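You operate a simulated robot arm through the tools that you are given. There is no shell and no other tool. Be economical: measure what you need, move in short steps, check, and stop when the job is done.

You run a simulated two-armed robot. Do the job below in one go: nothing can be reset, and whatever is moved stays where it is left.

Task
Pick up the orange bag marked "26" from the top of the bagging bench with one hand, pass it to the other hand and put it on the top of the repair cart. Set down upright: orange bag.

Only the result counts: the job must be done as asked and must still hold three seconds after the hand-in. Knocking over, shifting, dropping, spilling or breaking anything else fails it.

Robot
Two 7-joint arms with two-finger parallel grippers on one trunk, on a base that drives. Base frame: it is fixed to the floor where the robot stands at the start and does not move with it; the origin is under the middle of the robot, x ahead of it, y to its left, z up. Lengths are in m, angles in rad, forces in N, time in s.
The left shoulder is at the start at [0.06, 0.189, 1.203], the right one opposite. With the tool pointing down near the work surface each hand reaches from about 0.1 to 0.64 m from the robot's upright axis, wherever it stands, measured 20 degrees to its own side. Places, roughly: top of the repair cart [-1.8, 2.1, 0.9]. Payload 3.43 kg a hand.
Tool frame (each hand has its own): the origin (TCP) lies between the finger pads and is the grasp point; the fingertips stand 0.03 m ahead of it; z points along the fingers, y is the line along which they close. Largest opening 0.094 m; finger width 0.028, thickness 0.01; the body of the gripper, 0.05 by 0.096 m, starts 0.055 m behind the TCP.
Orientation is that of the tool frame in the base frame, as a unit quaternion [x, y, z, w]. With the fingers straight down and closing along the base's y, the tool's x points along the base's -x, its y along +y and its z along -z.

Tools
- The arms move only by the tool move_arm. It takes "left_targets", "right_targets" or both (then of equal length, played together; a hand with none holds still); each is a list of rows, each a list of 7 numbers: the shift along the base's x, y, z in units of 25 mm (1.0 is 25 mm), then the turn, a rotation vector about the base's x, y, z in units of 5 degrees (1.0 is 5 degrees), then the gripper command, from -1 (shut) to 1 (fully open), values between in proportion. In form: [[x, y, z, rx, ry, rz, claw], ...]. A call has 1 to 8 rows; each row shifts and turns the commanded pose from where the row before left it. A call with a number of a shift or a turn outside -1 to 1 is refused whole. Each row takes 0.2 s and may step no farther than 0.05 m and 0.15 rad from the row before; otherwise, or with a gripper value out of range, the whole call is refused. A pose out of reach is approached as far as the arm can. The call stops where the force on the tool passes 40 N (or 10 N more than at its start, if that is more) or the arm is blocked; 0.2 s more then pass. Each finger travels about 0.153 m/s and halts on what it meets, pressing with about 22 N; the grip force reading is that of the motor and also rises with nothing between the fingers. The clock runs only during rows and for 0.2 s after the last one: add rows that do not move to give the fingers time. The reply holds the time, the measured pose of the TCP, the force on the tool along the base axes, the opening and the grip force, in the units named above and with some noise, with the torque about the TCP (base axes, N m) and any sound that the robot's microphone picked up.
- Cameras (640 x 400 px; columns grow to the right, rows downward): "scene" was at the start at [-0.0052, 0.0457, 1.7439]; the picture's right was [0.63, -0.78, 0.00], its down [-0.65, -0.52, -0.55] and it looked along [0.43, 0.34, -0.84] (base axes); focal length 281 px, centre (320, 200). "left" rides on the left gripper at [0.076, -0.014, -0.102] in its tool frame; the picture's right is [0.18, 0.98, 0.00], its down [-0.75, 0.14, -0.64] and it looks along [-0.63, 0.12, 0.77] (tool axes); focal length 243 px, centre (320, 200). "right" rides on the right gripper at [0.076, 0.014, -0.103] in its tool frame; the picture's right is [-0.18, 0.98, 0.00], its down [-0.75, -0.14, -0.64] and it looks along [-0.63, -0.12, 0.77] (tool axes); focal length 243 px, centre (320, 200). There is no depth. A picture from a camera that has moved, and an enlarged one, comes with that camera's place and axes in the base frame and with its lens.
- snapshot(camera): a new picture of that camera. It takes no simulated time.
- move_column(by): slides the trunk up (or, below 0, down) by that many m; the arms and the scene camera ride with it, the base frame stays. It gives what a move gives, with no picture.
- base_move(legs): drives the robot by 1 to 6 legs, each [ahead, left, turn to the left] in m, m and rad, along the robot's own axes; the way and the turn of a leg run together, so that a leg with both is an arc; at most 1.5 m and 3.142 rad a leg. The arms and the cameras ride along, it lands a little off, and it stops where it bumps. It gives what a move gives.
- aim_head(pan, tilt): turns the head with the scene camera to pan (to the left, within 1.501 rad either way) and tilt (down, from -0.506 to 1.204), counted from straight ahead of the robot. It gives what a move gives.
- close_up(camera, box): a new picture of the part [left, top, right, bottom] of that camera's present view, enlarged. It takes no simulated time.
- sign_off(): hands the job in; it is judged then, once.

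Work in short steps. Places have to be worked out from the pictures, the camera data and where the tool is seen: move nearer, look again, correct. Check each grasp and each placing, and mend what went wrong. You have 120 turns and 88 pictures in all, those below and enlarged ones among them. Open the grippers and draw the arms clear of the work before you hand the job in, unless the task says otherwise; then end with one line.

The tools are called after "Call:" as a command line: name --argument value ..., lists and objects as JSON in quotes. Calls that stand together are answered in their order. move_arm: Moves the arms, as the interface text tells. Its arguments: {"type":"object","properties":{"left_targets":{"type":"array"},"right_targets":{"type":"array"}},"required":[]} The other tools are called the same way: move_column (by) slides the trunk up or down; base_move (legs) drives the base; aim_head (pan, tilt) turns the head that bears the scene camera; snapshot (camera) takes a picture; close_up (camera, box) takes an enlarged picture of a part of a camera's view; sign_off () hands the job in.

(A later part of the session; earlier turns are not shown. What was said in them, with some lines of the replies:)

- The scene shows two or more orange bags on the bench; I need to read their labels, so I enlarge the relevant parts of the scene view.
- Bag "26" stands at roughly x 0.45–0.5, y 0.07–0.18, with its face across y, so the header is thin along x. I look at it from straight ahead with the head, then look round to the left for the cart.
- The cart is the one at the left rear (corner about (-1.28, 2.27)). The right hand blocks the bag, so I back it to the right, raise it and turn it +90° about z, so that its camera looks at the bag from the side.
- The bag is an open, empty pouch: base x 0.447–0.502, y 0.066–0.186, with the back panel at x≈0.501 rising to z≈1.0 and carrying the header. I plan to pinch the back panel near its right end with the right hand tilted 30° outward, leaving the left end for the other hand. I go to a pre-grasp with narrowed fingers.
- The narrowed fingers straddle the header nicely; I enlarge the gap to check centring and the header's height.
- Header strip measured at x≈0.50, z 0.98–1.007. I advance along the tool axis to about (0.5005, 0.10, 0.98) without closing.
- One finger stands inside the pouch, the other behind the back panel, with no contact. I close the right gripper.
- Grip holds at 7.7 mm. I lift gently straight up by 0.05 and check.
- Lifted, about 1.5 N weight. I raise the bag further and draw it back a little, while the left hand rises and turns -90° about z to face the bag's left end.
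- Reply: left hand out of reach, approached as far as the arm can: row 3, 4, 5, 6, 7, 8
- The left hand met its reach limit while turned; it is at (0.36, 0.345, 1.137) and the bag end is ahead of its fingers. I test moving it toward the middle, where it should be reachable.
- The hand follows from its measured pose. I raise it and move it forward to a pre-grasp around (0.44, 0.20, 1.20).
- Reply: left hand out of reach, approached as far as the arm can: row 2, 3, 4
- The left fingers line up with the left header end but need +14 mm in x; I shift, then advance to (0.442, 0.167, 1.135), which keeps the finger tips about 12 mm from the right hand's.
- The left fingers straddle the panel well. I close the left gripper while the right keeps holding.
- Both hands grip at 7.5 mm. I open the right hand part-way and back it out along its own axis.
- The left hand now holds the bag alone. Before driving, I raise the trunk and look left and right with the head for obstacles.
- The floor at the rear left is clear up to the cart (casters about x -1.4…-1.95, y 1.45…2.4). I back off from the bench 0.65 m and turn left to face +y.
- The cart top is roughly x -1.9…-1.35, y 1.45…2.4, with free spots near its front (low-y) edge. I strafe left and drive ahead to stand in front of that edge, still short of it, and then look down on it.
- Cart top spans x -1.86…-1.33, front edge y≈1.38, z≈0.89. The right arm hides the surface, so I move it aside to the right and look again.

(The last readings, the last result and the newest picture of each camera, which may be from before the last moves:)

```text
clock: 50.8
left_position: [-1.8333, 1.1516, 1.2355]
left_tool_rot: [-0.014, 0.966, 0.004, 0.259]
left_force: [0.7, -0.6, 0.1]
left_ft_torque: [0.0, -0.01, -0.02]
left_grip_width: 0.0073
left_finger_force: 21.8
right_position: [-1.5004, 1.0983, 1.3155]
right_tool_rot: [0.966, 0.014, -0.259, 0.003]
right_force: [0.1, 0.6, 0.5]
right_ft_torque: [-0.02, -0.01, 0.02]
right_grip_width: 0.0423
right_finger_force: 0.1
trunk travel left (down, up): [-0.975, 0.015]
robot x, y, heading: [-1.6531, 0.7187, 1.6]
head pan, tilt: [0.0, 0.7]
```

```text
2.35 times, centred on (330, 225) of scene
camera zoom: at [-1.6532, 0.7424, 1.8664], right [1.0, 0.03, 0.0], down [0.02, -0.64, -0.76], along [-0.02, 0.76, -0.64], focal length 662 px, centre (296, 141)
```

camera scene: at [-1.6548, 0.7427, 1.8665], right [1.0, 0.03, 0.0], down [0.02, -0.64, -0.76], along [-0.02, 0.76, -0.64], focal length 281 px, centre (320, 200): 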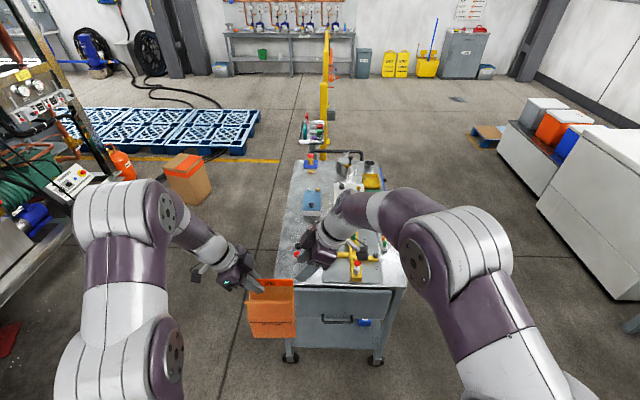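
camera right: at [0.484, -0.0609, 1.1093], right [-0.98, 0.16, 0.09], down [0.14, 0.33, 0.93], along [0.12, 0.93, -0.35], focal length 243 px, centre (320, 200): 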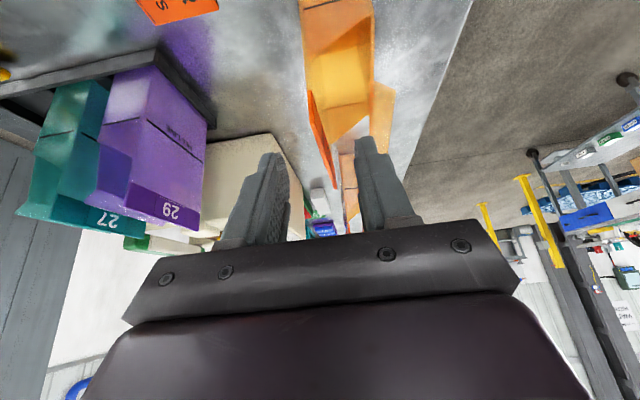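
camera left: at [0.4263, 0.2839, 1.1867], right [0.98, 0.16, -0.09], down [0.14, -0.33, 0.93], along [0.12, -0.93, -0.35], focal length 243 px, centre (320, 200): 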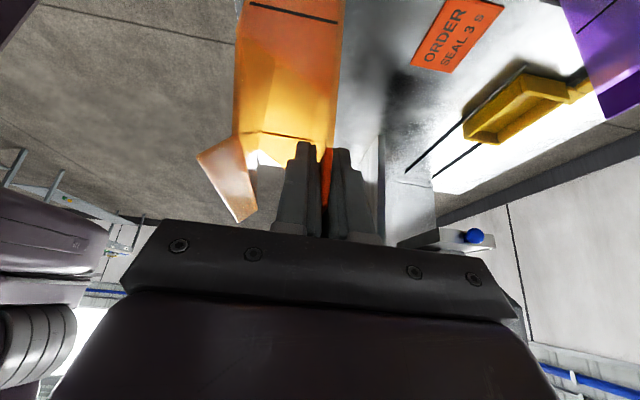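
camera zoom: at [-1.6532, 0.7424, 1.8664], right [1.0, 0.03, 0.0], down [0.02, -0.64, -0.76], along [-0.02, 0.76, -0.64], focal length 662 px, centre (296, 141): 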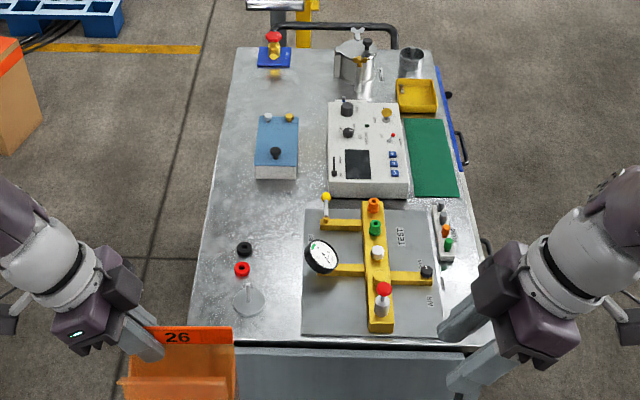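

A free patch lies left of the test plate, between the black knob (y≈1.58) and the blue box (y≈1.77), along the cart's left edge (x≈-1.86). It is better reached from the cart's left side facing +x, so I back off, turn right, and drive round to there, stopping short.

Call:
base_move --legs '[[-0.25, 0, 0], [0, 0, -1.6], [-0.77, 0, 0], [0, 1.1, 0]]'

Call:
aim_head --pan 0.0 --tilt 0.8

Call:
snapshot --camera "scene"

```text
clock: 65.5
left_position: [-2.0486, 1.7338, 1.2356]
left_tool_rot: [0.664, 0.702, -0.178, 0.188]
left_force: [1.0, 0.5, 0.3]
left_ft_torque: [0.04, -0.01, -0.03]
left_grip_width: 0.0076
left_finger_force: 22.1
right_position: [-2.0921, 1.4011, 1.3143]
right_tool_rot: [0.702, -0.664, -0.188, -0.177]
right_force: [0.0, 0.7, 0.7]
right_ft_torque: [-0.02, 0.0, -0.01]
right_grip_width: 0.0424
right_finger_force: 0.1
trunk travel left (down, up): [-0.975, 0.015]
robot x, y, heading: [-2.4804, 1.5458, 0.053]
head pan, tilt: [0.0, 0.7]
```

```text
clock: 66.2
left_position: [-2.049, 1.7352, 1.2361]
left_tool_rot: [0.663, 0.702, -0.178, 0.189]
left_force: [0.2, 0.0, -0.2]
left_ft_torque: [0.02, -0.02, -0.01]
left_grip_width: 0.0075
left_finger_force: 21.5
right_position: [-2.0929, 1.4014, 1.3146]
right_tool_rot: [0.702, -0.664, -0.188, -0.178]
right_force: [0.1, 0.9, -0.2]
right_ft_torque: [-0.02, -0.01, -0.03]
right_grip_width: 0.042
right_finger_force: 0.1
trunk travel left (down, up): [-0.975, 0.015]
robot x, y, heading: [-2.4786, 1.5382, 0.056]
head pan, tilt: [0.0, 0.799]
```

```text
54 pictures are left
camera scene: at [-2.4587, 1.5453, 1.8582], right [0.06, -1.0, 0.0], down [-0.72, -0.04, -0.7], along [0.7, 0.04, -0.72], focal length 281 px, centre (320, 200)
```

scene: 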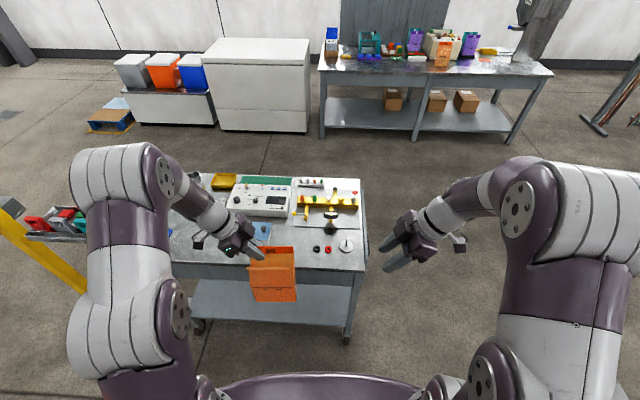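

Heading is off by 0.055 and the cart edge reads x≈-1.88. I straighten up and drive ahead 0.2 m, a touch left, then look again.

Call:
base_move --legs '[[0, 0, -0.055], [0.2, 0.03, 0]]'

Call:
close_up --camera "scene" --box '[200, 180, 400, 330]'

Call:
snapshot --camera "left"

```text
clock: 68.2
left_position: [-1.8417, 1.7434, 1.2359]
left_tool_rot: [0.681, 0.685, -0.182, 0.185]
left_force: [-0.8, 0.0, -0.2]
left_ft_torque: [0.02, -0.04, 0.03]
left_grip_width: 0.0074
left_finger_force: 21.9
right_position: [-1.9031, 1.4133, 1.3153]
right_tool_rot: [0.685, -0.681, -0.183, -0.183]
right_force: [-0.5, -0.2, 0.3]
right_ft_torque: [0.02, -0.05, 0.02]
right_grip_width: 0.0422
right_finger_force: 0.1
trunk travel left (down, up): [-0.975, 0.015]
robot x, y, heading: [-2.2794, 1.574, -0.0]
head pan, tilt: [0.0, 0.799]
```

```text
2.67 times, centred on (300, 255) of scene
camera zoom: at [-2.2634, 1.5751, 1.8583], right [0.0, -1.0, 0.0], down [-0.71, 0.0, -0.7], along [0.7, 0.0, -0.71], focal length 750 px, centre (373, 53)
```

zoom: 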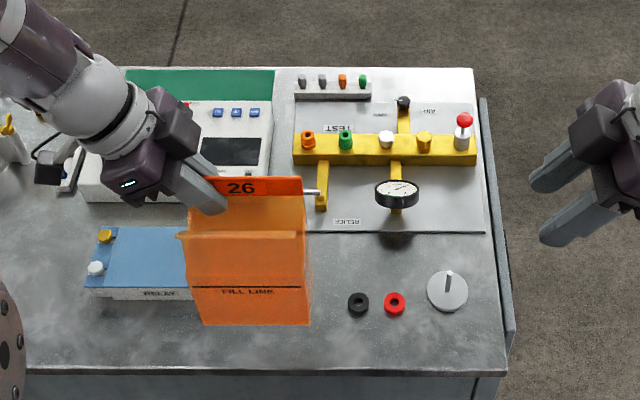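

```text
52 pictures are left
camera left: at [-1.8571, 1.8603, 1.2881], right [0.98, 0.16, -0.09], down [0.14, -0.33, 0.93], along [0.12, -0.93, -0.35], focal length 243 px, centre (320, 200)
```

left: 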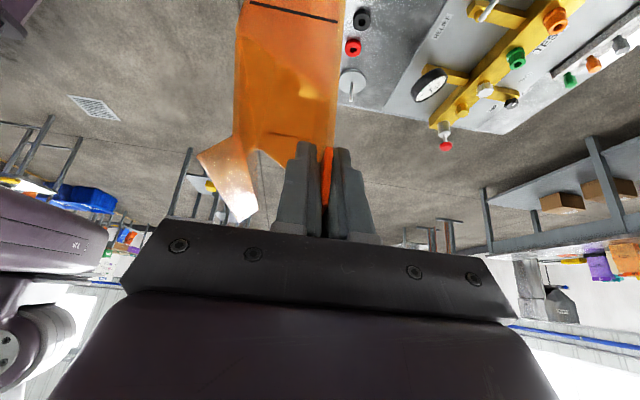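

Edge at x≈-1.873, knob near side x≈-1.80, relay box face x≈-1.78 starting y≈1.77. I'll set the back panel at x≈-1.79 (base x -1.845…-1.79, y 1.64…1.76): move +0.05 in x, then lower the trunk 0.11.

Call:
move_arm --left_targets '[[0.5, 0, 0, 0, 0, 0, -1], [0.5, 0, 0, 0, 0, 0, -1], [0.5, 0, 0, 0, 0, 0, -1], [0.5, 0, 0, 0, 0, 0, -1], [0, 0, 0, 0, 0, 0, -1]]'

Call:
move_column --by -0.11

Call:
close_up --camera "scene" --box '[200, 180, 400, 330]'

Call:
snapshot --camera "left"

```text
clock: 69.4
left_position: [-1.7897, 1.7431, 1.2361]
left_tool_rot: [0.681, 0.685, -0.182, 0.185]
left_force: [-0.4, 0.0, -1.3]
left_ft_torque: [0.01, 0.01, 0.01]
left_grip_width: 0.0076
left_finger_force: 21.6
right_position: [-1.9003, 1.4146, 1.3152]
right_tool_rot: [0.685, -0.682, -0.183, -0.183]
right_force: [-0.5, 0.3, -0.7]
right_ft_torque: [-0.05, 0.0, 0.0]
right_grip_width: 0.0424
right_finger_force: 0.0
trunk travel left (down, up): [-0.975, 0.015]
robot x, y, heading: [-2.2827, 1.575, 0.006]
head pan, tilt: [0.0, 0.799]
```

```text
clock: 70.8
left_position: [-1.7889, 1.7443, 1.1265]
left_tool_rot: [0.681, 0.685, -0.183, 0.184]
left_force: [-0.3, -0.1, 0.5]
left_ft_torque: [0.0, -0.02, 0.02]
left_grip_width: 0.0072
left_finger_force: 21.8
right_position: [-1.9006, 1.4146, 1.2052]
right_tool_rot: [0.685, -0.681, -0.183, -0.182]
right_force: [0.2, 0.7, -0.1]
right_ft_torque: [-0.01, -0.01, 0.03]
right_grip_width: 0.0424
right_finger_force: 0.1
trunk travel left (down, up): [-0.865, 0.125]
robot x, y, heading: [-2.2754, 1.575, 0.007]
head pan, tilt: [0.0, 0.799]
```

```text
2.67 times, centred on (300, 255) of scene
camera zoom: at [-2.2579, 1.5757, 1.7483], right [0.0, -1.0, 0.0], down [-0.72, 0.0, -0.7], along [0.7, 0.0, -0.72], focal length 750 px, centre (373, 53)
```

zoom: 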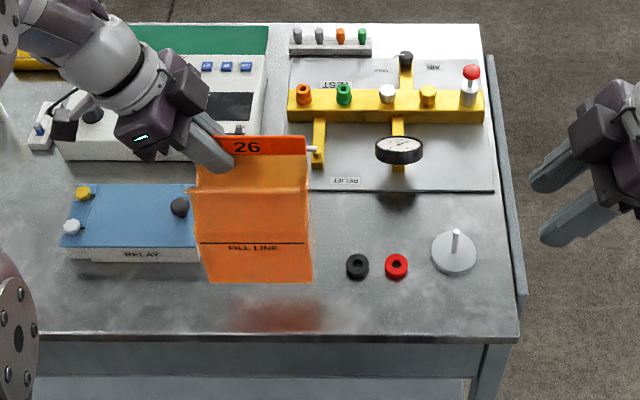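

```text
50 pictures are left
camera left: at [-1.8037, 1.8609, 1.1769], right [0.98, 0.16, -0.09], down [0.14, -0.33, 0.93], along [0.12, -0.93, -0.35], focal length 243 px, centre (320, 200)
```

left: 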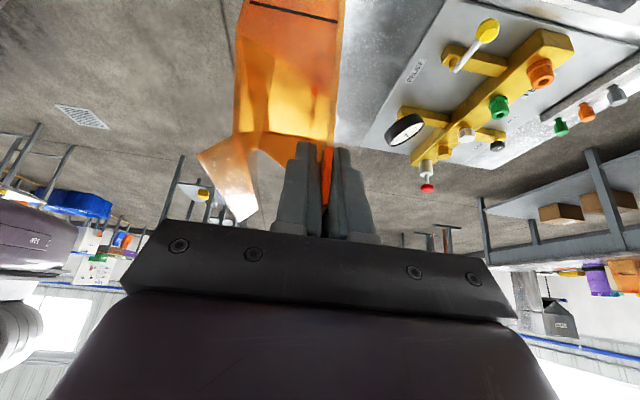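

Clear of relay box (y≥1.79) and knobs (y≤1.61). Bag bottom should be ~0.05 above the surface; I lower it 0.035 then check force.

Call:
move_arm --left_targets '[[0, 0, -0.4, 0, 0, 0, -1], [0, 0, -0.4, 0, 0, 0, -1], [0, 0, -0.3, 0, 0, 0, -1], [0, 0, -0.3, 0, 0, 0, -1], [0, 0, 0, 0, 0, 0, -1]]'

Call:
close_up --camera "scene" --box '[220, 200, 360, 310]'

```text
clock: 72.0
left_position: [-1.7899, 1.7437, 1.0922]
left_tool_rot: [0.681, 0.685, -0.182, 0.184]
left_force: [-0.2, -0.4, 0.1]
left_ft_torque: [0.02, -0.01, -0.03]
left_grip_width: 0.0075
left_finger_force: 21.6
right_position: [-1.9006, 1.4137, 1.2042]
right_tool_rot: [0.685, -0.681, -0.183, -0.183]
right_force: [0.5, 0.4, -0.7]
right_ft_torque: [0.01, -0.02, 0.0]
right_grip_width: 0.0421
right_finger_force: 0.0
trunk travel left (down, up): [-0.865, 0.125]
robot x, y, heading: [-2.2809, 1.5765, 0.004]
head pan, tilt: [0.0, 0.799]
```

```text
3.64 times, centred on (290, 255) of scene
camera zoom: at [-2.2579, 1.5757, 1.7482], right [0.0, -1.0, 0.0], down [-0.72, 0.0, -0.7], along [0.7, 0.0, -0.72], focal length 1023 px, centre (429, 0)
```

zoom: 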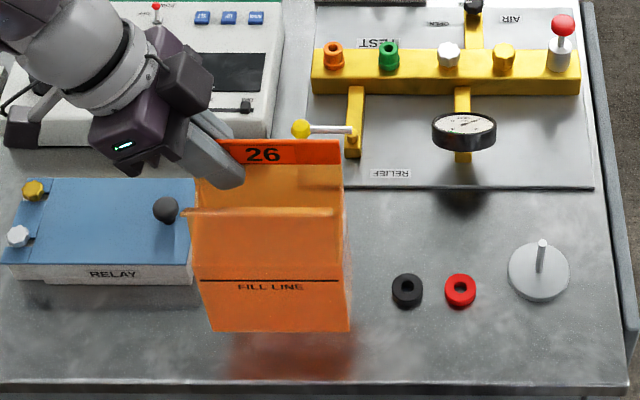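

Still a small gap; I lower in small steps of 4 mm.

Call:
move_arm --left_targets '[[0, 0, -0.16, 0, 0, 0, -1], [0, 0, -0.16, 0, 0, 0, -1], [0, 0, 0, 0, 0, 0, -1]]'

Call:
move_arm --left_targets '[[0, 0, -0.12, 0, 0, 0, -1], [0, 0, 0, 0, 0, 0, -1]]'

Call:
move_arm --left_targets '[[0, 0, -0.12, 0, 0, 0, -1], [0, 0, 0, 0, 0, 0, -1]]'

Call:
close_up --camera "scene" --box '[220, 200, 360, 310]'

```text
clock: 72.8
left_position: [-1.7884, 1.7432, 1.0833]
left_tool_rot: [0.682, 0.684, -0.183, 0.183]
left_force: [-1.1, -0.2, -0.5]
left_ft_torque: [0.02, -0.02, -0.03]
left_grip_width: 0.0076
left_finger_force: 21.9
right_position: [-1.8997, 1.4146, 1.2046]
right_tool_rot: [0.685, -0.681, -0.183, -0.182]
right_force: [-0.8, -0.2, -0.5]
right_ft_torque: [0.0, 0.01, -0.01]
right_grip_width: 0.0421
right_finger_force: 0.2
trunk travel left (down, up): [-0.865, 0.125]
robot x, y, heading: [-2.2781, 1.5712, 0.008]
head pan, tilt: [0.0, 0.799]
```

```text
clock: 73.4
left_position: [-1.7889, 1.7427, 1.0798]
left_tool_rot: [0.681, 0.685, -0.182, 0.184]
left_force: [0.3, 0.5, -0.7]
left_ft_torque: [0.03, -0.02, -0.01]
left_grip_width: 0.0075
left_finger_force: 21.8
right_position: [-1.8986, 1.4138, 1.2053]
right_tool_rot: [0.685, -0.681, -0.183, -0.183]
right_force: [-0.8, -0.1, 0.3]
right_ft_torque: [0.0, 0.0, 0.0]
right_grip_width: 0.042
right_finger_force: 0.0
trunk travel left (down, up): [-0.865, 0.125]
robot x, y, heading: [-2.2782, 1.5724, 0.006]
head pan, tilt: [0.0, 0.799]
```

```text
clock: 74.0
left_position: [-1.7886, 1.7442, 1.0769]
left_tool_rot: [0.681, 0.685, -0.182, 0.183]
left_force: [-0.2, -0.4, 0.3]
left_ft_torque: [0.01, 0.01, -0.01]
left_grip_width: 0.0075
left_finger_force: 22.1
right_position: [-1.8996, 1.4127, 1.2052]
right_tool_rot: [0.685, -0.682, -0.183, -0.182]
right_force: [-0.3, -0.1, -0.1]
right_ft_torque: [-0.03, 0.0, -0.01]
right_grip_width: 0.0425
right_finger_force: 0.1
trunk travel left (down, up): [-0.865, 0.125]
robot x, y, heading: [-2.2778, 1.5733, 0.007]
head pan, tilt: [0.0, 0.799]
```

```text
3.64 times, centred on (290, 255) of scene
camera zoom: at [-2.2579, 1.5757, 1.7482], right [0.0, -1.0, 0.0], down [-0.72, 0.0, -0.7], along [0.7, 0.0, -0.72], focal length 1023 px, centre (429, 0)
```

zoom: 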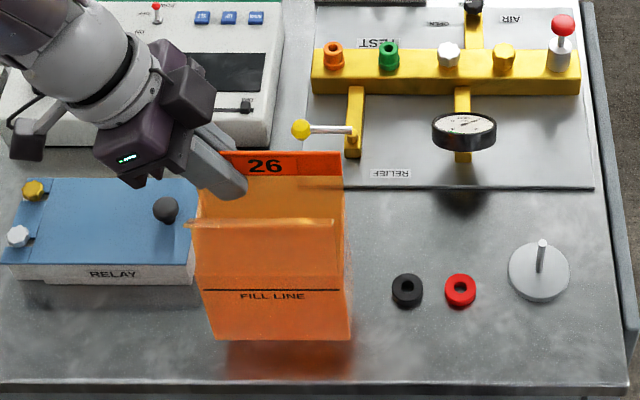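

Nearly touching; I continue 3 mm at a time, reading the force.

Call:
move_arm --left_targets '[[0, 0, -0.1, 0, 0, 0, -1], [0, 0, 0, 0, 0, 0, -1]]'

Call:
move_arm --left_targets '[[0, 0, -0.1, 0, 0, 0, -1], [0, 0, 0, 0, 0, 0, -1]]'

Call:
close_up --camera "scene" --box '[250, 250, 330, 310]'

```text
clock: 74.6
left_position: [-1.7886, 1.7427, 1.0748]
left_tool_rot: [0.681, 0.685, -0.183, 0.184]
left_force: [-0.2, 0.1, -0.2]
left_ft_torque: [0.03, 0.05, 0.0]
left_grip_width: 0.0075
left_finger_force: 22.0
right_position: [-1.8993, 1.4146, 1.2051]
right_tool_rot: [0.685, -0.681, -0.183, -0.183]
right_force: [-0.5, -0.2, 0.3]
right_ft_torque: [-0.02, -0.01, 0.02]
right_grip_width: 0.0426
right_finger_force: 0.1
trunk travel left (down, up): [-0.865, 0.125]
robot x, y, heading: [-2.2772, 1.5762, 0.008]
head pan, tilt: [0.0, 0.799]
```

```text
clock: 75.2
left_position: [-1.7882, 1.7441, 1.0715]
left_tool_rot: [0.681, 0.685, -0.183, 0.184]
left_force: [-0.1, 0.9, 0.8]
left_ft_torque: [0.01, -0.01, -0.01]
left_grip_width: 0.0074
left_finger_force: 22.5
right_position: [-1.8995, 1.4136, 1.2042]
right_tool_rot: [0.685, -0.681, -0.184, -0.181]
right_force: [0.1, -0.2, 0.4]
right_ft_torque: [0.0, -0.01, 0.0]
right_grip_width: 0.0425
right_finger_force: 0.1
trunk travel left (down, up): [-0.865, 0.125]
robot x, y, heading: [-2.2785, 1.5714, 0.007]
head pan, tilt: [0.0, 0.799]
```

```text
6.67 times, centred on (290, 280) of scene
camera zoom: at [-2.2579, 1.5757, 1.7482], right [0.0, -1.0, 0.0], down [-0.72, 0.0, -0.7], along [0.7, 0.0, -0.72], focal length 1875 px, centre (520, -333)
```

zoom: 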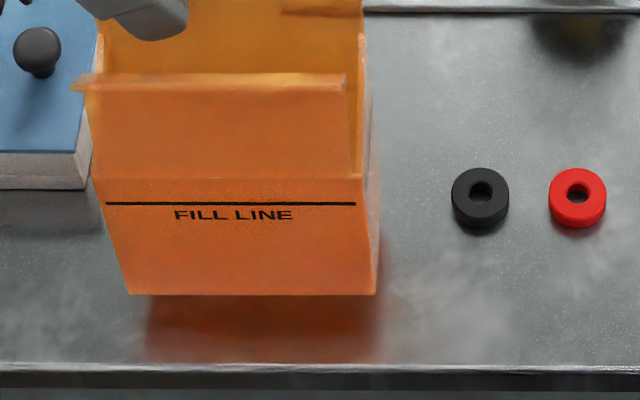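

A thin gap remains under the bag; continue down.

Call:
move_arm --left_targets '[[0, 0, -0.1, 0, 0, 0, -1], [0, 0, 0, 0, 0, 0, -1]]'

Call:
move_arm --left_targets '[[0, 0, -0.1, 0, 0, 0, -1], [0, 0, 0, 0, 0, 0, -1]]'

Call:
close_up --camera "scene" --box '[250, 250, 330, 310]'

```text
clock: 75.8
left_position: [-1.7891, 1.7426, 1.0698]
left_tool_rot: [0.682, 0.684, -0.182, 0.184]
left_force: [0.8, 0.2, -0.9]
left_ft_torque: [0.02, 0.0, 0.0]
left_grip_width: 0.0076
left_finger_force: 21.9
right_position: [-1.9002, 1.4135, 1.2057]
right_tool_rot: [0.685, -0.681, -0.183, -0.182]
right_force: [-0.1, -0.3, -0.2]
right_ft_torque: [0.03, 0.0, -0.04]
right_grip_width: 0.0423
right_finger_force: 0.1
trunk travel left (down, up): [-0.865, 0.125]
robot x, y, heading: [-2.2807, 1.5745, 0.007]
head pan, tilt: [0.0, 0.799]
```

```text
clock: 76.4
left_position: [-1.7875, 1.7438, 1.0681]
left_tool_rot: [0.681, 0.685, -0.182, 0.184]
left_force: [-0.2, -0.1, -1.2]
left_ft_torque: [0.0, -0.02, 0.03]
left_grip_width: 0.0075
left_finger_force: 21.6
right_position: [-1.9, 1.4141, 1.2048]
right_tool_rot: [0.685, -0.681, -0.184, -0.183]
right_force: [-0.8, 0.3, -0.3]
right_ft_torque: [0.05, 0.01, 0.01]
right_grip_width: 0.0424
right_finger_force: 0.2
trunk travel left (down, up): [-0.865, 0.125]
robot x, y, heading: [-2.2819, 1.5784, 0.007]
head pan, tilt: [0.0, 0.799]
```

```text
6.67 times, centred on (290, 280) of scene
camera zoom: at [-2.2579, 1.5757, 1.7482], right [0.0, -1.0, 0.0], down [-0.72, 0.0, -0.7], along [0.7, 0.0, -0.72], focal length 1875 px, centre (520, -333)
```

zoom: 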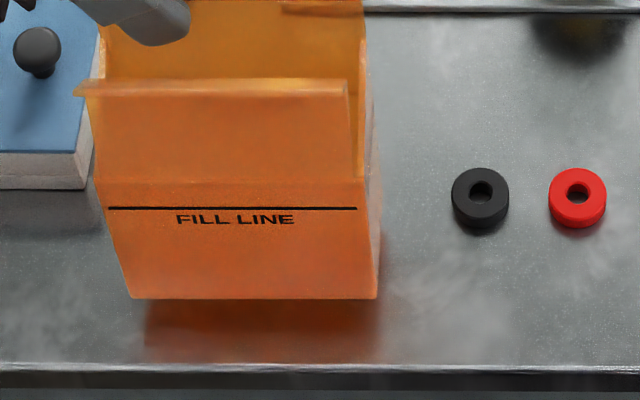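

Still no contact force; the surface seems nearer z≈0.875. I continue.

Call:
move_arm --left_targets '[[0, 0, -0.1, 0, 0, 0, -1], [0, 0, 0, 0, 0, 0, -1]]'

Call:
move_arm --left_targets '[[0, 0, -0.1, 0, 0, 0, -1], [0, 0, 0, 0, 0, 0, -1]]'

Call:
move_arm --left_targets '[[0, 0, -0.1, 0, 0, 0, -1], [0, 0, 0, 0, 0, 0, -1]]'

Call:
close_up --camera "scene" --box '[250, 250, 330, 310]'

```text
clock: 77.0
left_position: [-1.7889, 1.7443, 1.0646]
left_tool_rot: [0.681, 0.685, -0.183, 0.183]
left_force: [0.2, 0.5, 0.1]
left_ft_torque: [0.03, -0.02, 0.03]
left_grip_width: 0.0077
left_finger_force: 22.0
right_position: [-1.8997, 1.4138, 1.2058]
right_tool_rot: [0.685, -0.681, -0.184, -0.182]
right_force: [0.4, 0.0, 0.9]
right_ft_torque: [0.02, 0.0, 0.0]
right_grip_width: 0.0427
right_finger_force: 0.1
trunk travel left (down, up): [-0.865, 0.125]
robot x, y, heading: [-2.2806, 1.5715, 0.01]
head pan, tilt: [0.0, 0.799]
```

```text
clock: 77.6
left_position: [-1.7886, 1.7434, 1.0622]
left_tool_rot: [0.682, 0.685, -0.182, 0.183]
left_force: [0.1, -0.6, -0.9]
left_ft_torque: [0.02, -0.04, -0.01]
left_grip_width: 0.0076
left_finger_force: 21.9
right_position: [-1.8996, 1.4146, 1.205]
right_tool_rot: [0.684, -0.682, -0.183, -0.182]
right_force: [0.4, -0.4, -0.2]
right_ft_torque: [0.03, 0.02, -0.02]
right_grip_width: 0.0424
right_finger_force: 0.1
trunk travel left (down, up): [-0.865, 0.125]
robot x, y, heading: [-2.2751, 1.576, 0.005]
head pan, tilt: [0.0, 0.799]
```

```text
clock: 78.2
left_position: [-1.7883, 1.7446, 1.0597]
left_tool_rot: [0.681, 0.685, -0.183, 0.183]
left_force: [-0.3, 0.3, -0.5]
left_ft_torque: [0.0, -0.02, -0.02]
left_grip_width: 0.0075
left_finger_force: 22.1
right_position: [-1.9003, 1.4135, 1.2054]
right_tool_rot: [0.685, -0.681, -0.183, -0.182]
right_force: [-0.2, -0.7, -0.1]
right_ft_torque: [0.02, 0.01, -0.03]
right_grip_width: 0.0419
right_finger_force: 0.0
trunk travel left (down, up): [-0.865, 0.125]
robot x, y, heading: [-2.2805, 1.5755, 0.008]
head pan, tilt: [0.0, 0.799]
```

```text
6.67 times, centred on (290, 280) of scene
camera zoom: at [-2.2579, 1.5757, 1.7482], right [0.0, -1.0, 0.0], down [-0.72, 0.0, -0.7], along [0.7, 0.0, -0.72], focal length 1875 px, centre (520, -333)
```

zoom: 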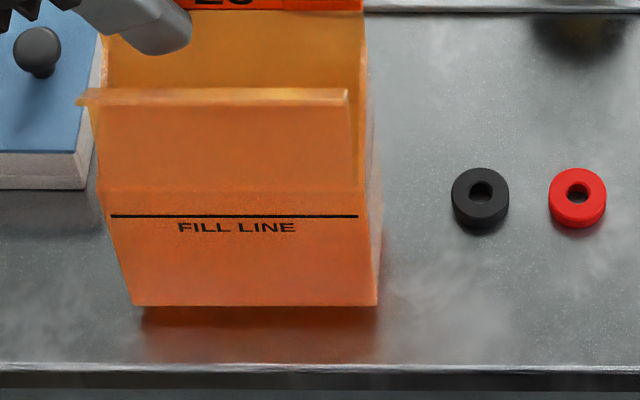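

No contact yet; keep stepping down.

Call:
move_arm --left_targets '[[0, 0, -0.1, 0, 0, 0, -1], [0, 0, -0.1, 0, 0, 0, -1], [0, 0, 0, 0, 0, 0, -1]]'

Call:
move_arm --left_targets '[[0, 0, -0.1, 0, 0, 0, -1], [0, 0, 0, 0, 0, 0, -1]]'

Call:
close_up --camera "scene" --box '[250, 250, 330, 310]'

```text
clock: 79.0
left_position: [-1.7889, 1.7439, 1.0544]
left_tool_rot: [0.681, 0.685, -0.183, 0.184]
left_force: [0.0, -0.1, -0.8]
left_ft_torque: [0.05, -0.02, -0.01]
left_grip_width: 0.0076
left_finger_force: 21.8
right_position: [-1.9001, 1.4138, 1.2037]
right_tool_rot: [0.685, -0.681, -0.184, -0.183]
right_force: [0.3, 0.1, 0.1]
right_ft_torque: [-0.02, -0.01, -0.01]
right_grip_width: 0.0423
right_finger_force: 0.0
trunk travel left (down, up): [-0.865, 0.125]
robot x, y, heading: [-2.2777, 1.5747, 0.007]
head pan, tilt: [0.0, 0.799]
```

```text
clock: 79.6
left_position: [-1.7882, 1.7442, 1.0517]
left_tool_rot: [0.681, 0.684, -0.183, 0.183]
left_force: [0.5, -0.3, 0.3]
left_ft_torque: [0.01, -0.05, 0.0]
left_grip_width: 0.0073
left_finger_force: 22.2
right_position: [-1.8992, 1.4137, 1.2057]
right_tool_rot: [0.685, -0.681, -0.184, -0.182]
right_force: [-0.1, 0.1, 0.7]
right_ft_torque: [-0.01, 0.0, 0.0]
right_grip_width: 0.0423
right_finger_force: 0.1
trunk travel left (down, up): [-0.865, 0.125]
robot x, y, heading: [-2.28, 1.5707, 0.001]
head pan, tilt: [0.0, 0.799]
```

```text
6.67 times, centred on (290, 280) of scene
camera zoom: at [-2.2579, 1.5757, 1.7482], right [0.0, -1.0, 0.0], down [-0.72, 0.0, -0.7], along [0.7, 0.0, -0.72], focal length 1875 px, centre (520, -333)
```

zoom: 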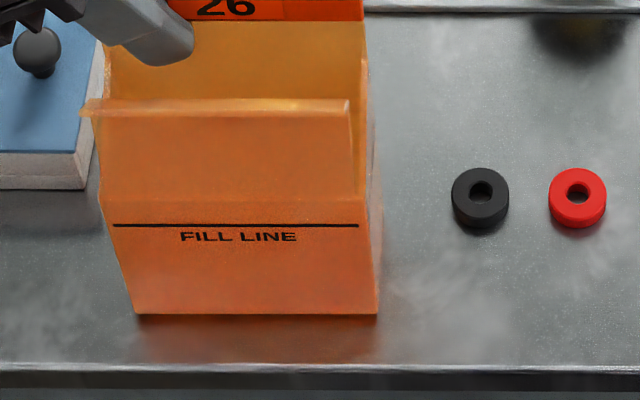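

Nearly closed now (a few mm). Two more small steps.

Call:
move_arm --left_targets '[[0, 0, -0.1, 0, 0, 0, -1], [0, 0, 0, 0, 0, 0, -1]]'

Call:
move_arm --left_targets '[[0, 0, -0.08, 0, 0, 0, -1], [0, 0, 0, 0, 0, 0, -1]]'

Call:
close_up --camera "scene" --box '[250, 250, 330, 310]'

```text
clock: 80.2
left_position: [-1.7879, 1.7438, 1.0481]
left_tool_rot: [0.682, 0.684, -0.183, 0.183]
left_force: [0.9, -0.4, -1.2]
left_ft_torque: [0.0, 0.0, 0.0]
left_grip_width: 0.0075
left_finger_force: 21.9
right_position: [-1.8989, 1.4134, 1.2059]
right_tool_rot: [0.684, -0.682, -0.183, -0.183]
right_force: [-0.2, 0.6, -0.4]
right_ft_torque: [0.02, 0.02, -0.01]
right_grip_width: 0.0423
right_finger_force: 0.0
trunk travel left (down, up): [-0.865, 0.125]
robot x, y, heading: [-2.2832, 1.5762, 0.005]
head pan, tilt: [0.0, 0.799]
```

```text
clock: 80.8
left_position: [-1.7881, 1.7424, 1.0474]
left_tool_rot: [0.681, 0.685, -0.183, 0.183]
left_force: [0.4, 1.3, 3.7]
left_ft_torque: [-0.3, 0.04, -0.01]
left_grip_width: 0.0074
left_finger_force: 22.1
right_position: [-1.8998, 1.4135, 1.206]
right_tool_rot: [0.685, -0.681, -0.183, -0.182]
right_force: [-0.1, 0.6, -1.0]
right_ft_torque: [0.0, 0.02, 0.03]
right_grip_width: 0.0425
right_finger_force: 0.1
trunk travel left (down, up): [-0.865, 0.125]
robot x, y, heading: [-2.2778, 1.5721, 0.007]
head pan, tilt: [0.0, 0.799]
```

```text
6.67 times, centred on (290, 280) of scene
camera zoom: at [-2.2583, 1.5757, 1.7483], right [0.0, -1.0, 0.0], down [-0.72, 0.0, -0.7], along [0.7, 0.0, -0.72], focal length 1875 px, centre (520, -333)
```

zoom: 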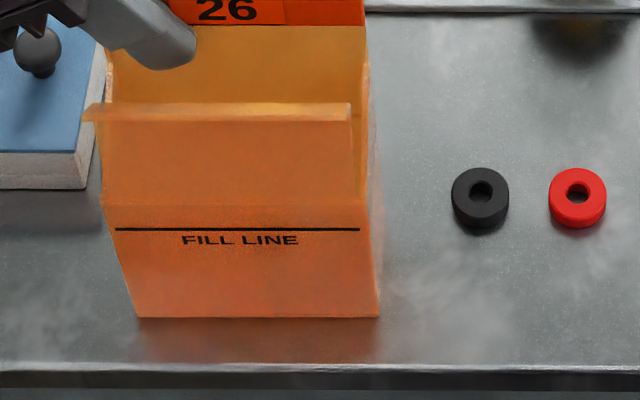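

Contact: +3.7 N at TCP z 1.047, bag flush on the surface. I open the left fingers gently part-way and check before withdrawing.

Call:
move_arm --left_targets '[[0, 0, 0, 0, 0, 0, -0.75], [0, 0, 0, 0, 0, 0, -0.5], [0, 0, 0, 0, 0, 0, -0.25], [0, 0, 0, 0, 0, 0, -0.1], [0, 0, 0, 0, 0, 0, -0.1]]'

Call:
close_up --camera "left" --box '[200, 50, 440, 250]'

Call:
close_up --camera "scene" --box '[220, 200, 360, 310]'

```text
clock: 82.0
left_position: [-1.7875, 1.7445, 1.0467]
left_tool_rot: [0.681, 0.685, -0.182, 0.184]
left_force: [-0.5, 0.0, -0.2]
left_ft_torque: [-0.05, -0.01, 0.03]
left_grip_width: 0.0425
left_finger_force: 0.1
right_position: [-1.8992, 1.414, 1.2068]
right_tool_rot: [0.685, -0.681, -0.184, -0.182]
right_force: [0.9, 0.2, 0.0]
right_ft_torque: [0.02, -0.03, 0.0]
right_grip_width: 0.0424
right_finger_force: 0.0
trunk travel left (down, up): [-0.865, 0.125]
robot x, y, heading: [-2.2763, 1.5743, 0.005]
head pan, tilt: [0.0, 0.799]
```

```text
2.00 times, centred on (320, 150) of left
camera zoom: at [-1.8034, 1.8606, 1.0981], right [0.98, 0.16, -0.09], down [0.14, -0.33, 0.93], along [0.12, -0.93, -0.35], focal length 485 px, centre (320, 300)
```

zoom: 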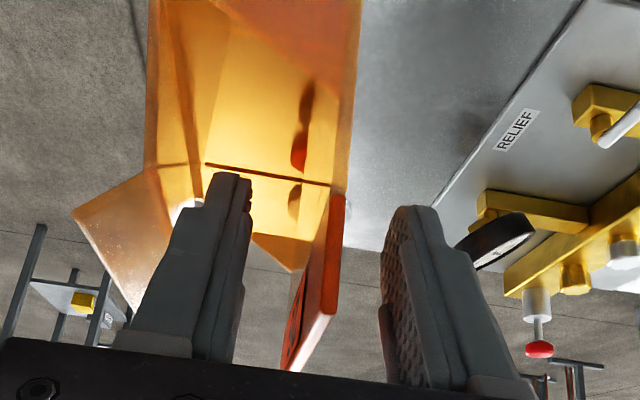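

```text
3.64 times, centred on (290, 255) of scene
camera zoom: at [-2.258, 1.5757, 1.7482], right [0.0, -1.0, 0.0], down [-0.72, 0.0, -0.7], along [0.7, 0.0, -0.72], focal length 1023 px, centre (429, 0)
```

zoom: 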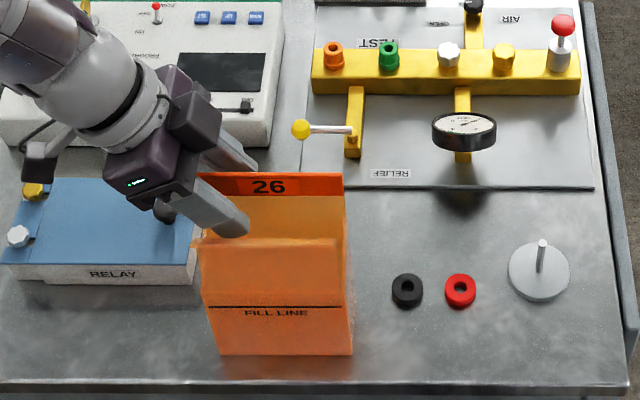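

The bag stands on its own with both fingers clear. I withdraw the left hand along its axis, up and outward.

Call:
move_arm --left_targets '[[0, 0.3, 0.52, 0, 0, 0, -0.1], [0, 0.4, 0.7, 0, 0, 0, -0.1], [0, 0.45, 0.78, 0, 0, 0, -0.1], [0, 0.45, 0.78, 0, 0, 0, -0.1], [0, 0.45, 0.78, 0, 0, 0, -0.1], [-0.4, 0.3, 0.8, 0, 0, 0, -0.1], [-0.8, 0, 0.5, 0, 0, 0, -0.1], [-0.8, 0, 0.3, 0, 0, 0, -0.1]]'

Call:
snapshot --camera "scene"

```text
clock: 83.8
left_position: [-1.8495, 1.7964, 1.1687]
left_tool_rot: [0.682, 0.684, -0.183, 0.183]
left_force: [-0.3, 0.6, 0.4]
left_ft_torque: [0.04, 0.0, -0.03]
left_grip_width: 0.0422
left_finger_force: 0.2
left hand out of reach, approached as far as the arm can: row 5, 6
right_position: [-1.8997, 1.4143, 1.2048]
right_tool_rot: [0.685, -0.681, -0.183, -0.182]
right_force: [0.0, 0.1, -1.2]
right_ft_torque: [0.0, -0.01, 0.01]
right_grip_width: 0.0426
right_finger_force: 0.1
trunk travel left (down, up): [-0.865, 0.125]
robot x, y, heading: [-2.283, 1.5772, 0.006]
head pan, tilt: [0.0, 0.799]
```

```text
40 pictures are left
camera scene: at [-2.2589, 1.5757, 1.7482], right [0.0, -1.0, 0.0], down [-0.72, 0.0, -0.7], along [0.7, 0.0, -0.72], focal length 281 px, centre (320, 200)
```

scene: 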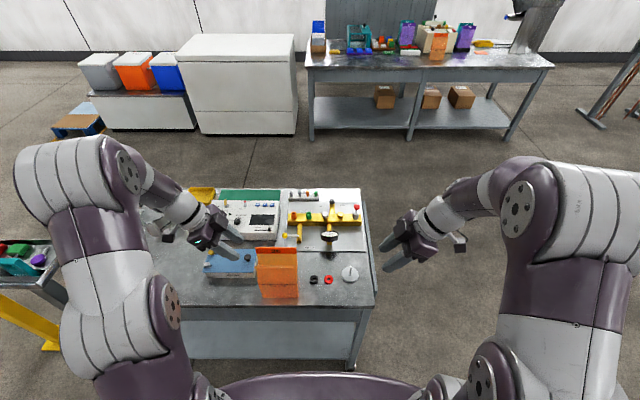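

The bag stands upright and undisturbed. I raise the trunk, open both grippers and back the robot away straight.

Call:
move_column --by 0.12

Call:
base_move --legs '[[-0.35, 0, 0]]'

Call:
move_arm --left_targets '[[0, 0, 0, 0, 0, 0, 0.5], [0, 0, 0, 0, 0, 0, 1], [0, 0, 0, 0, 0, 0, 1]]' --right_targets '[[0, 0, 0, 0, 0, 0, 0.5], [0, 0, 0, 0, 0, 0, 1], [0, 0, 0, 0, 0, 0, 1]]'

Call:
close_up --camera "scene" --box '[180, 120, 400, 280]'

```text
clock: 85.3
left_position: [-1.849, 1.7977, 1.2866]
left_tool_rot: [0.681, 0.685, -0.182, 0.184]
left_force: [0.9, 0.4, 0.2]
left_ft_torque: [-0.01, -0.01, 0.01]
left_grip_width: 0.0422
left_finger_force: 0.0
right_position: [-1.8993, 1.4143, 1.3245]
right_tool_rot: [0.685, -0.681, -0.183, -0.183]
right_force: [0.1, 0.1, -0.3]
right_ft_torque: [-0.01, 0.01, -0.01]
right_grip_width: 0.0421
right_finger_force: 0.1
trunk travel left (down, up): [-0.985, 0.005]
robot x, y, heading: [-2.279, 1.5757, 0.006]
head pan, tilt: [0.0, 0.799]
```

```text
clock: 87.6
left_position: [-2.1965, 1.7965, 1.285]
left_tool_rot: [0.68, 0.686, -0.183, 0.183]
left_force: [0.6, 0.4, 0.6]
left_ft_torque: [-0.01, 0.03, 0.0]
left_grip_width: 0.0421
left_finger_force: 0.1
right_position: [-2.2475, 1.4133, 1.324]
right_tool_rot: [0.686, -0.68, -0.185, -0.182]
right_force: [0.5, 0.5, 0.6]
right_ft_torque: [0.02, -0.02, 0.01]
right_grip_width: 0.0423
right_finger_force: 0.0
trunk travel left (down, up): [-0.985, 0.005]
robot x, y, heading: [-2.6275, 1.572, 0.007]
head pan, tilt: [0.0, 0.799]
```

```text
clock: 88.4
left_position: [-2.1991, 1.7962, 1.2882]
left_tool_rot: [0.681, 0.685, -0.182, 0.184]
left_force: [0.1, -0.6, -0.3]
left_ft_torque: [0.03, 0.0, -0.02]
left_grip_width: 0.0939
left_finger_force: 0.1
right_position: [-2.2499, 1.4119, 1.3247]
right_tool_rot: [0.686, -0.68, -0.184, -0.182]
right_force: [-0.1, -0.6, 0.3]
right_ft_torque: [0.01, -0.03, 0.01]
right_grip_width: 0.0942
right_finger_force: 0.0
trunk travel left (down, up): [-0.985, 0.005]
robot x, y, heading: [-2.6284, 1.5733, 0.013]
head pan, tilt: [0.0, 0.799]
```

```text
2.50 times, centred on (290, 200) of scene
camera zoom: at [-2.6083, 1.5736, 1.8682], right [0.01, -1.0, 0.0], down [-0.72, -0.01, -0.7], along [0.7, 0.01, -0.72], focal length 703 px, centre (395, 200)
```

zoom: 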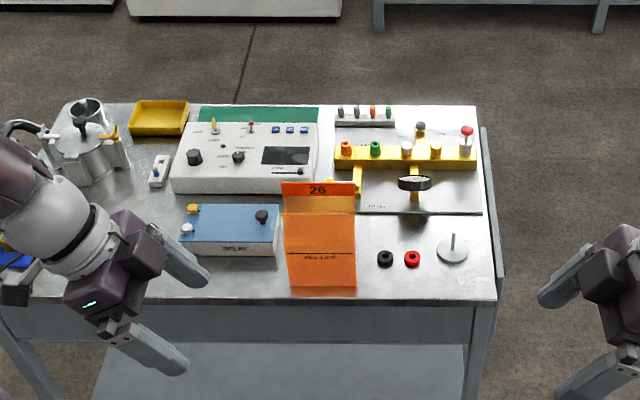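

Bag "26" stands upright on the cart top, nothing else has moved, and both grippers are open and clear. I hand in.

Call:
sign_off

```text
The job is handed in.
```

The orange bag "26" was picked up with the right hand, passed to the left hand, and set down upright on the top of the repair cart; the last picture before hand-in showed nothing else disturbed on the cart.
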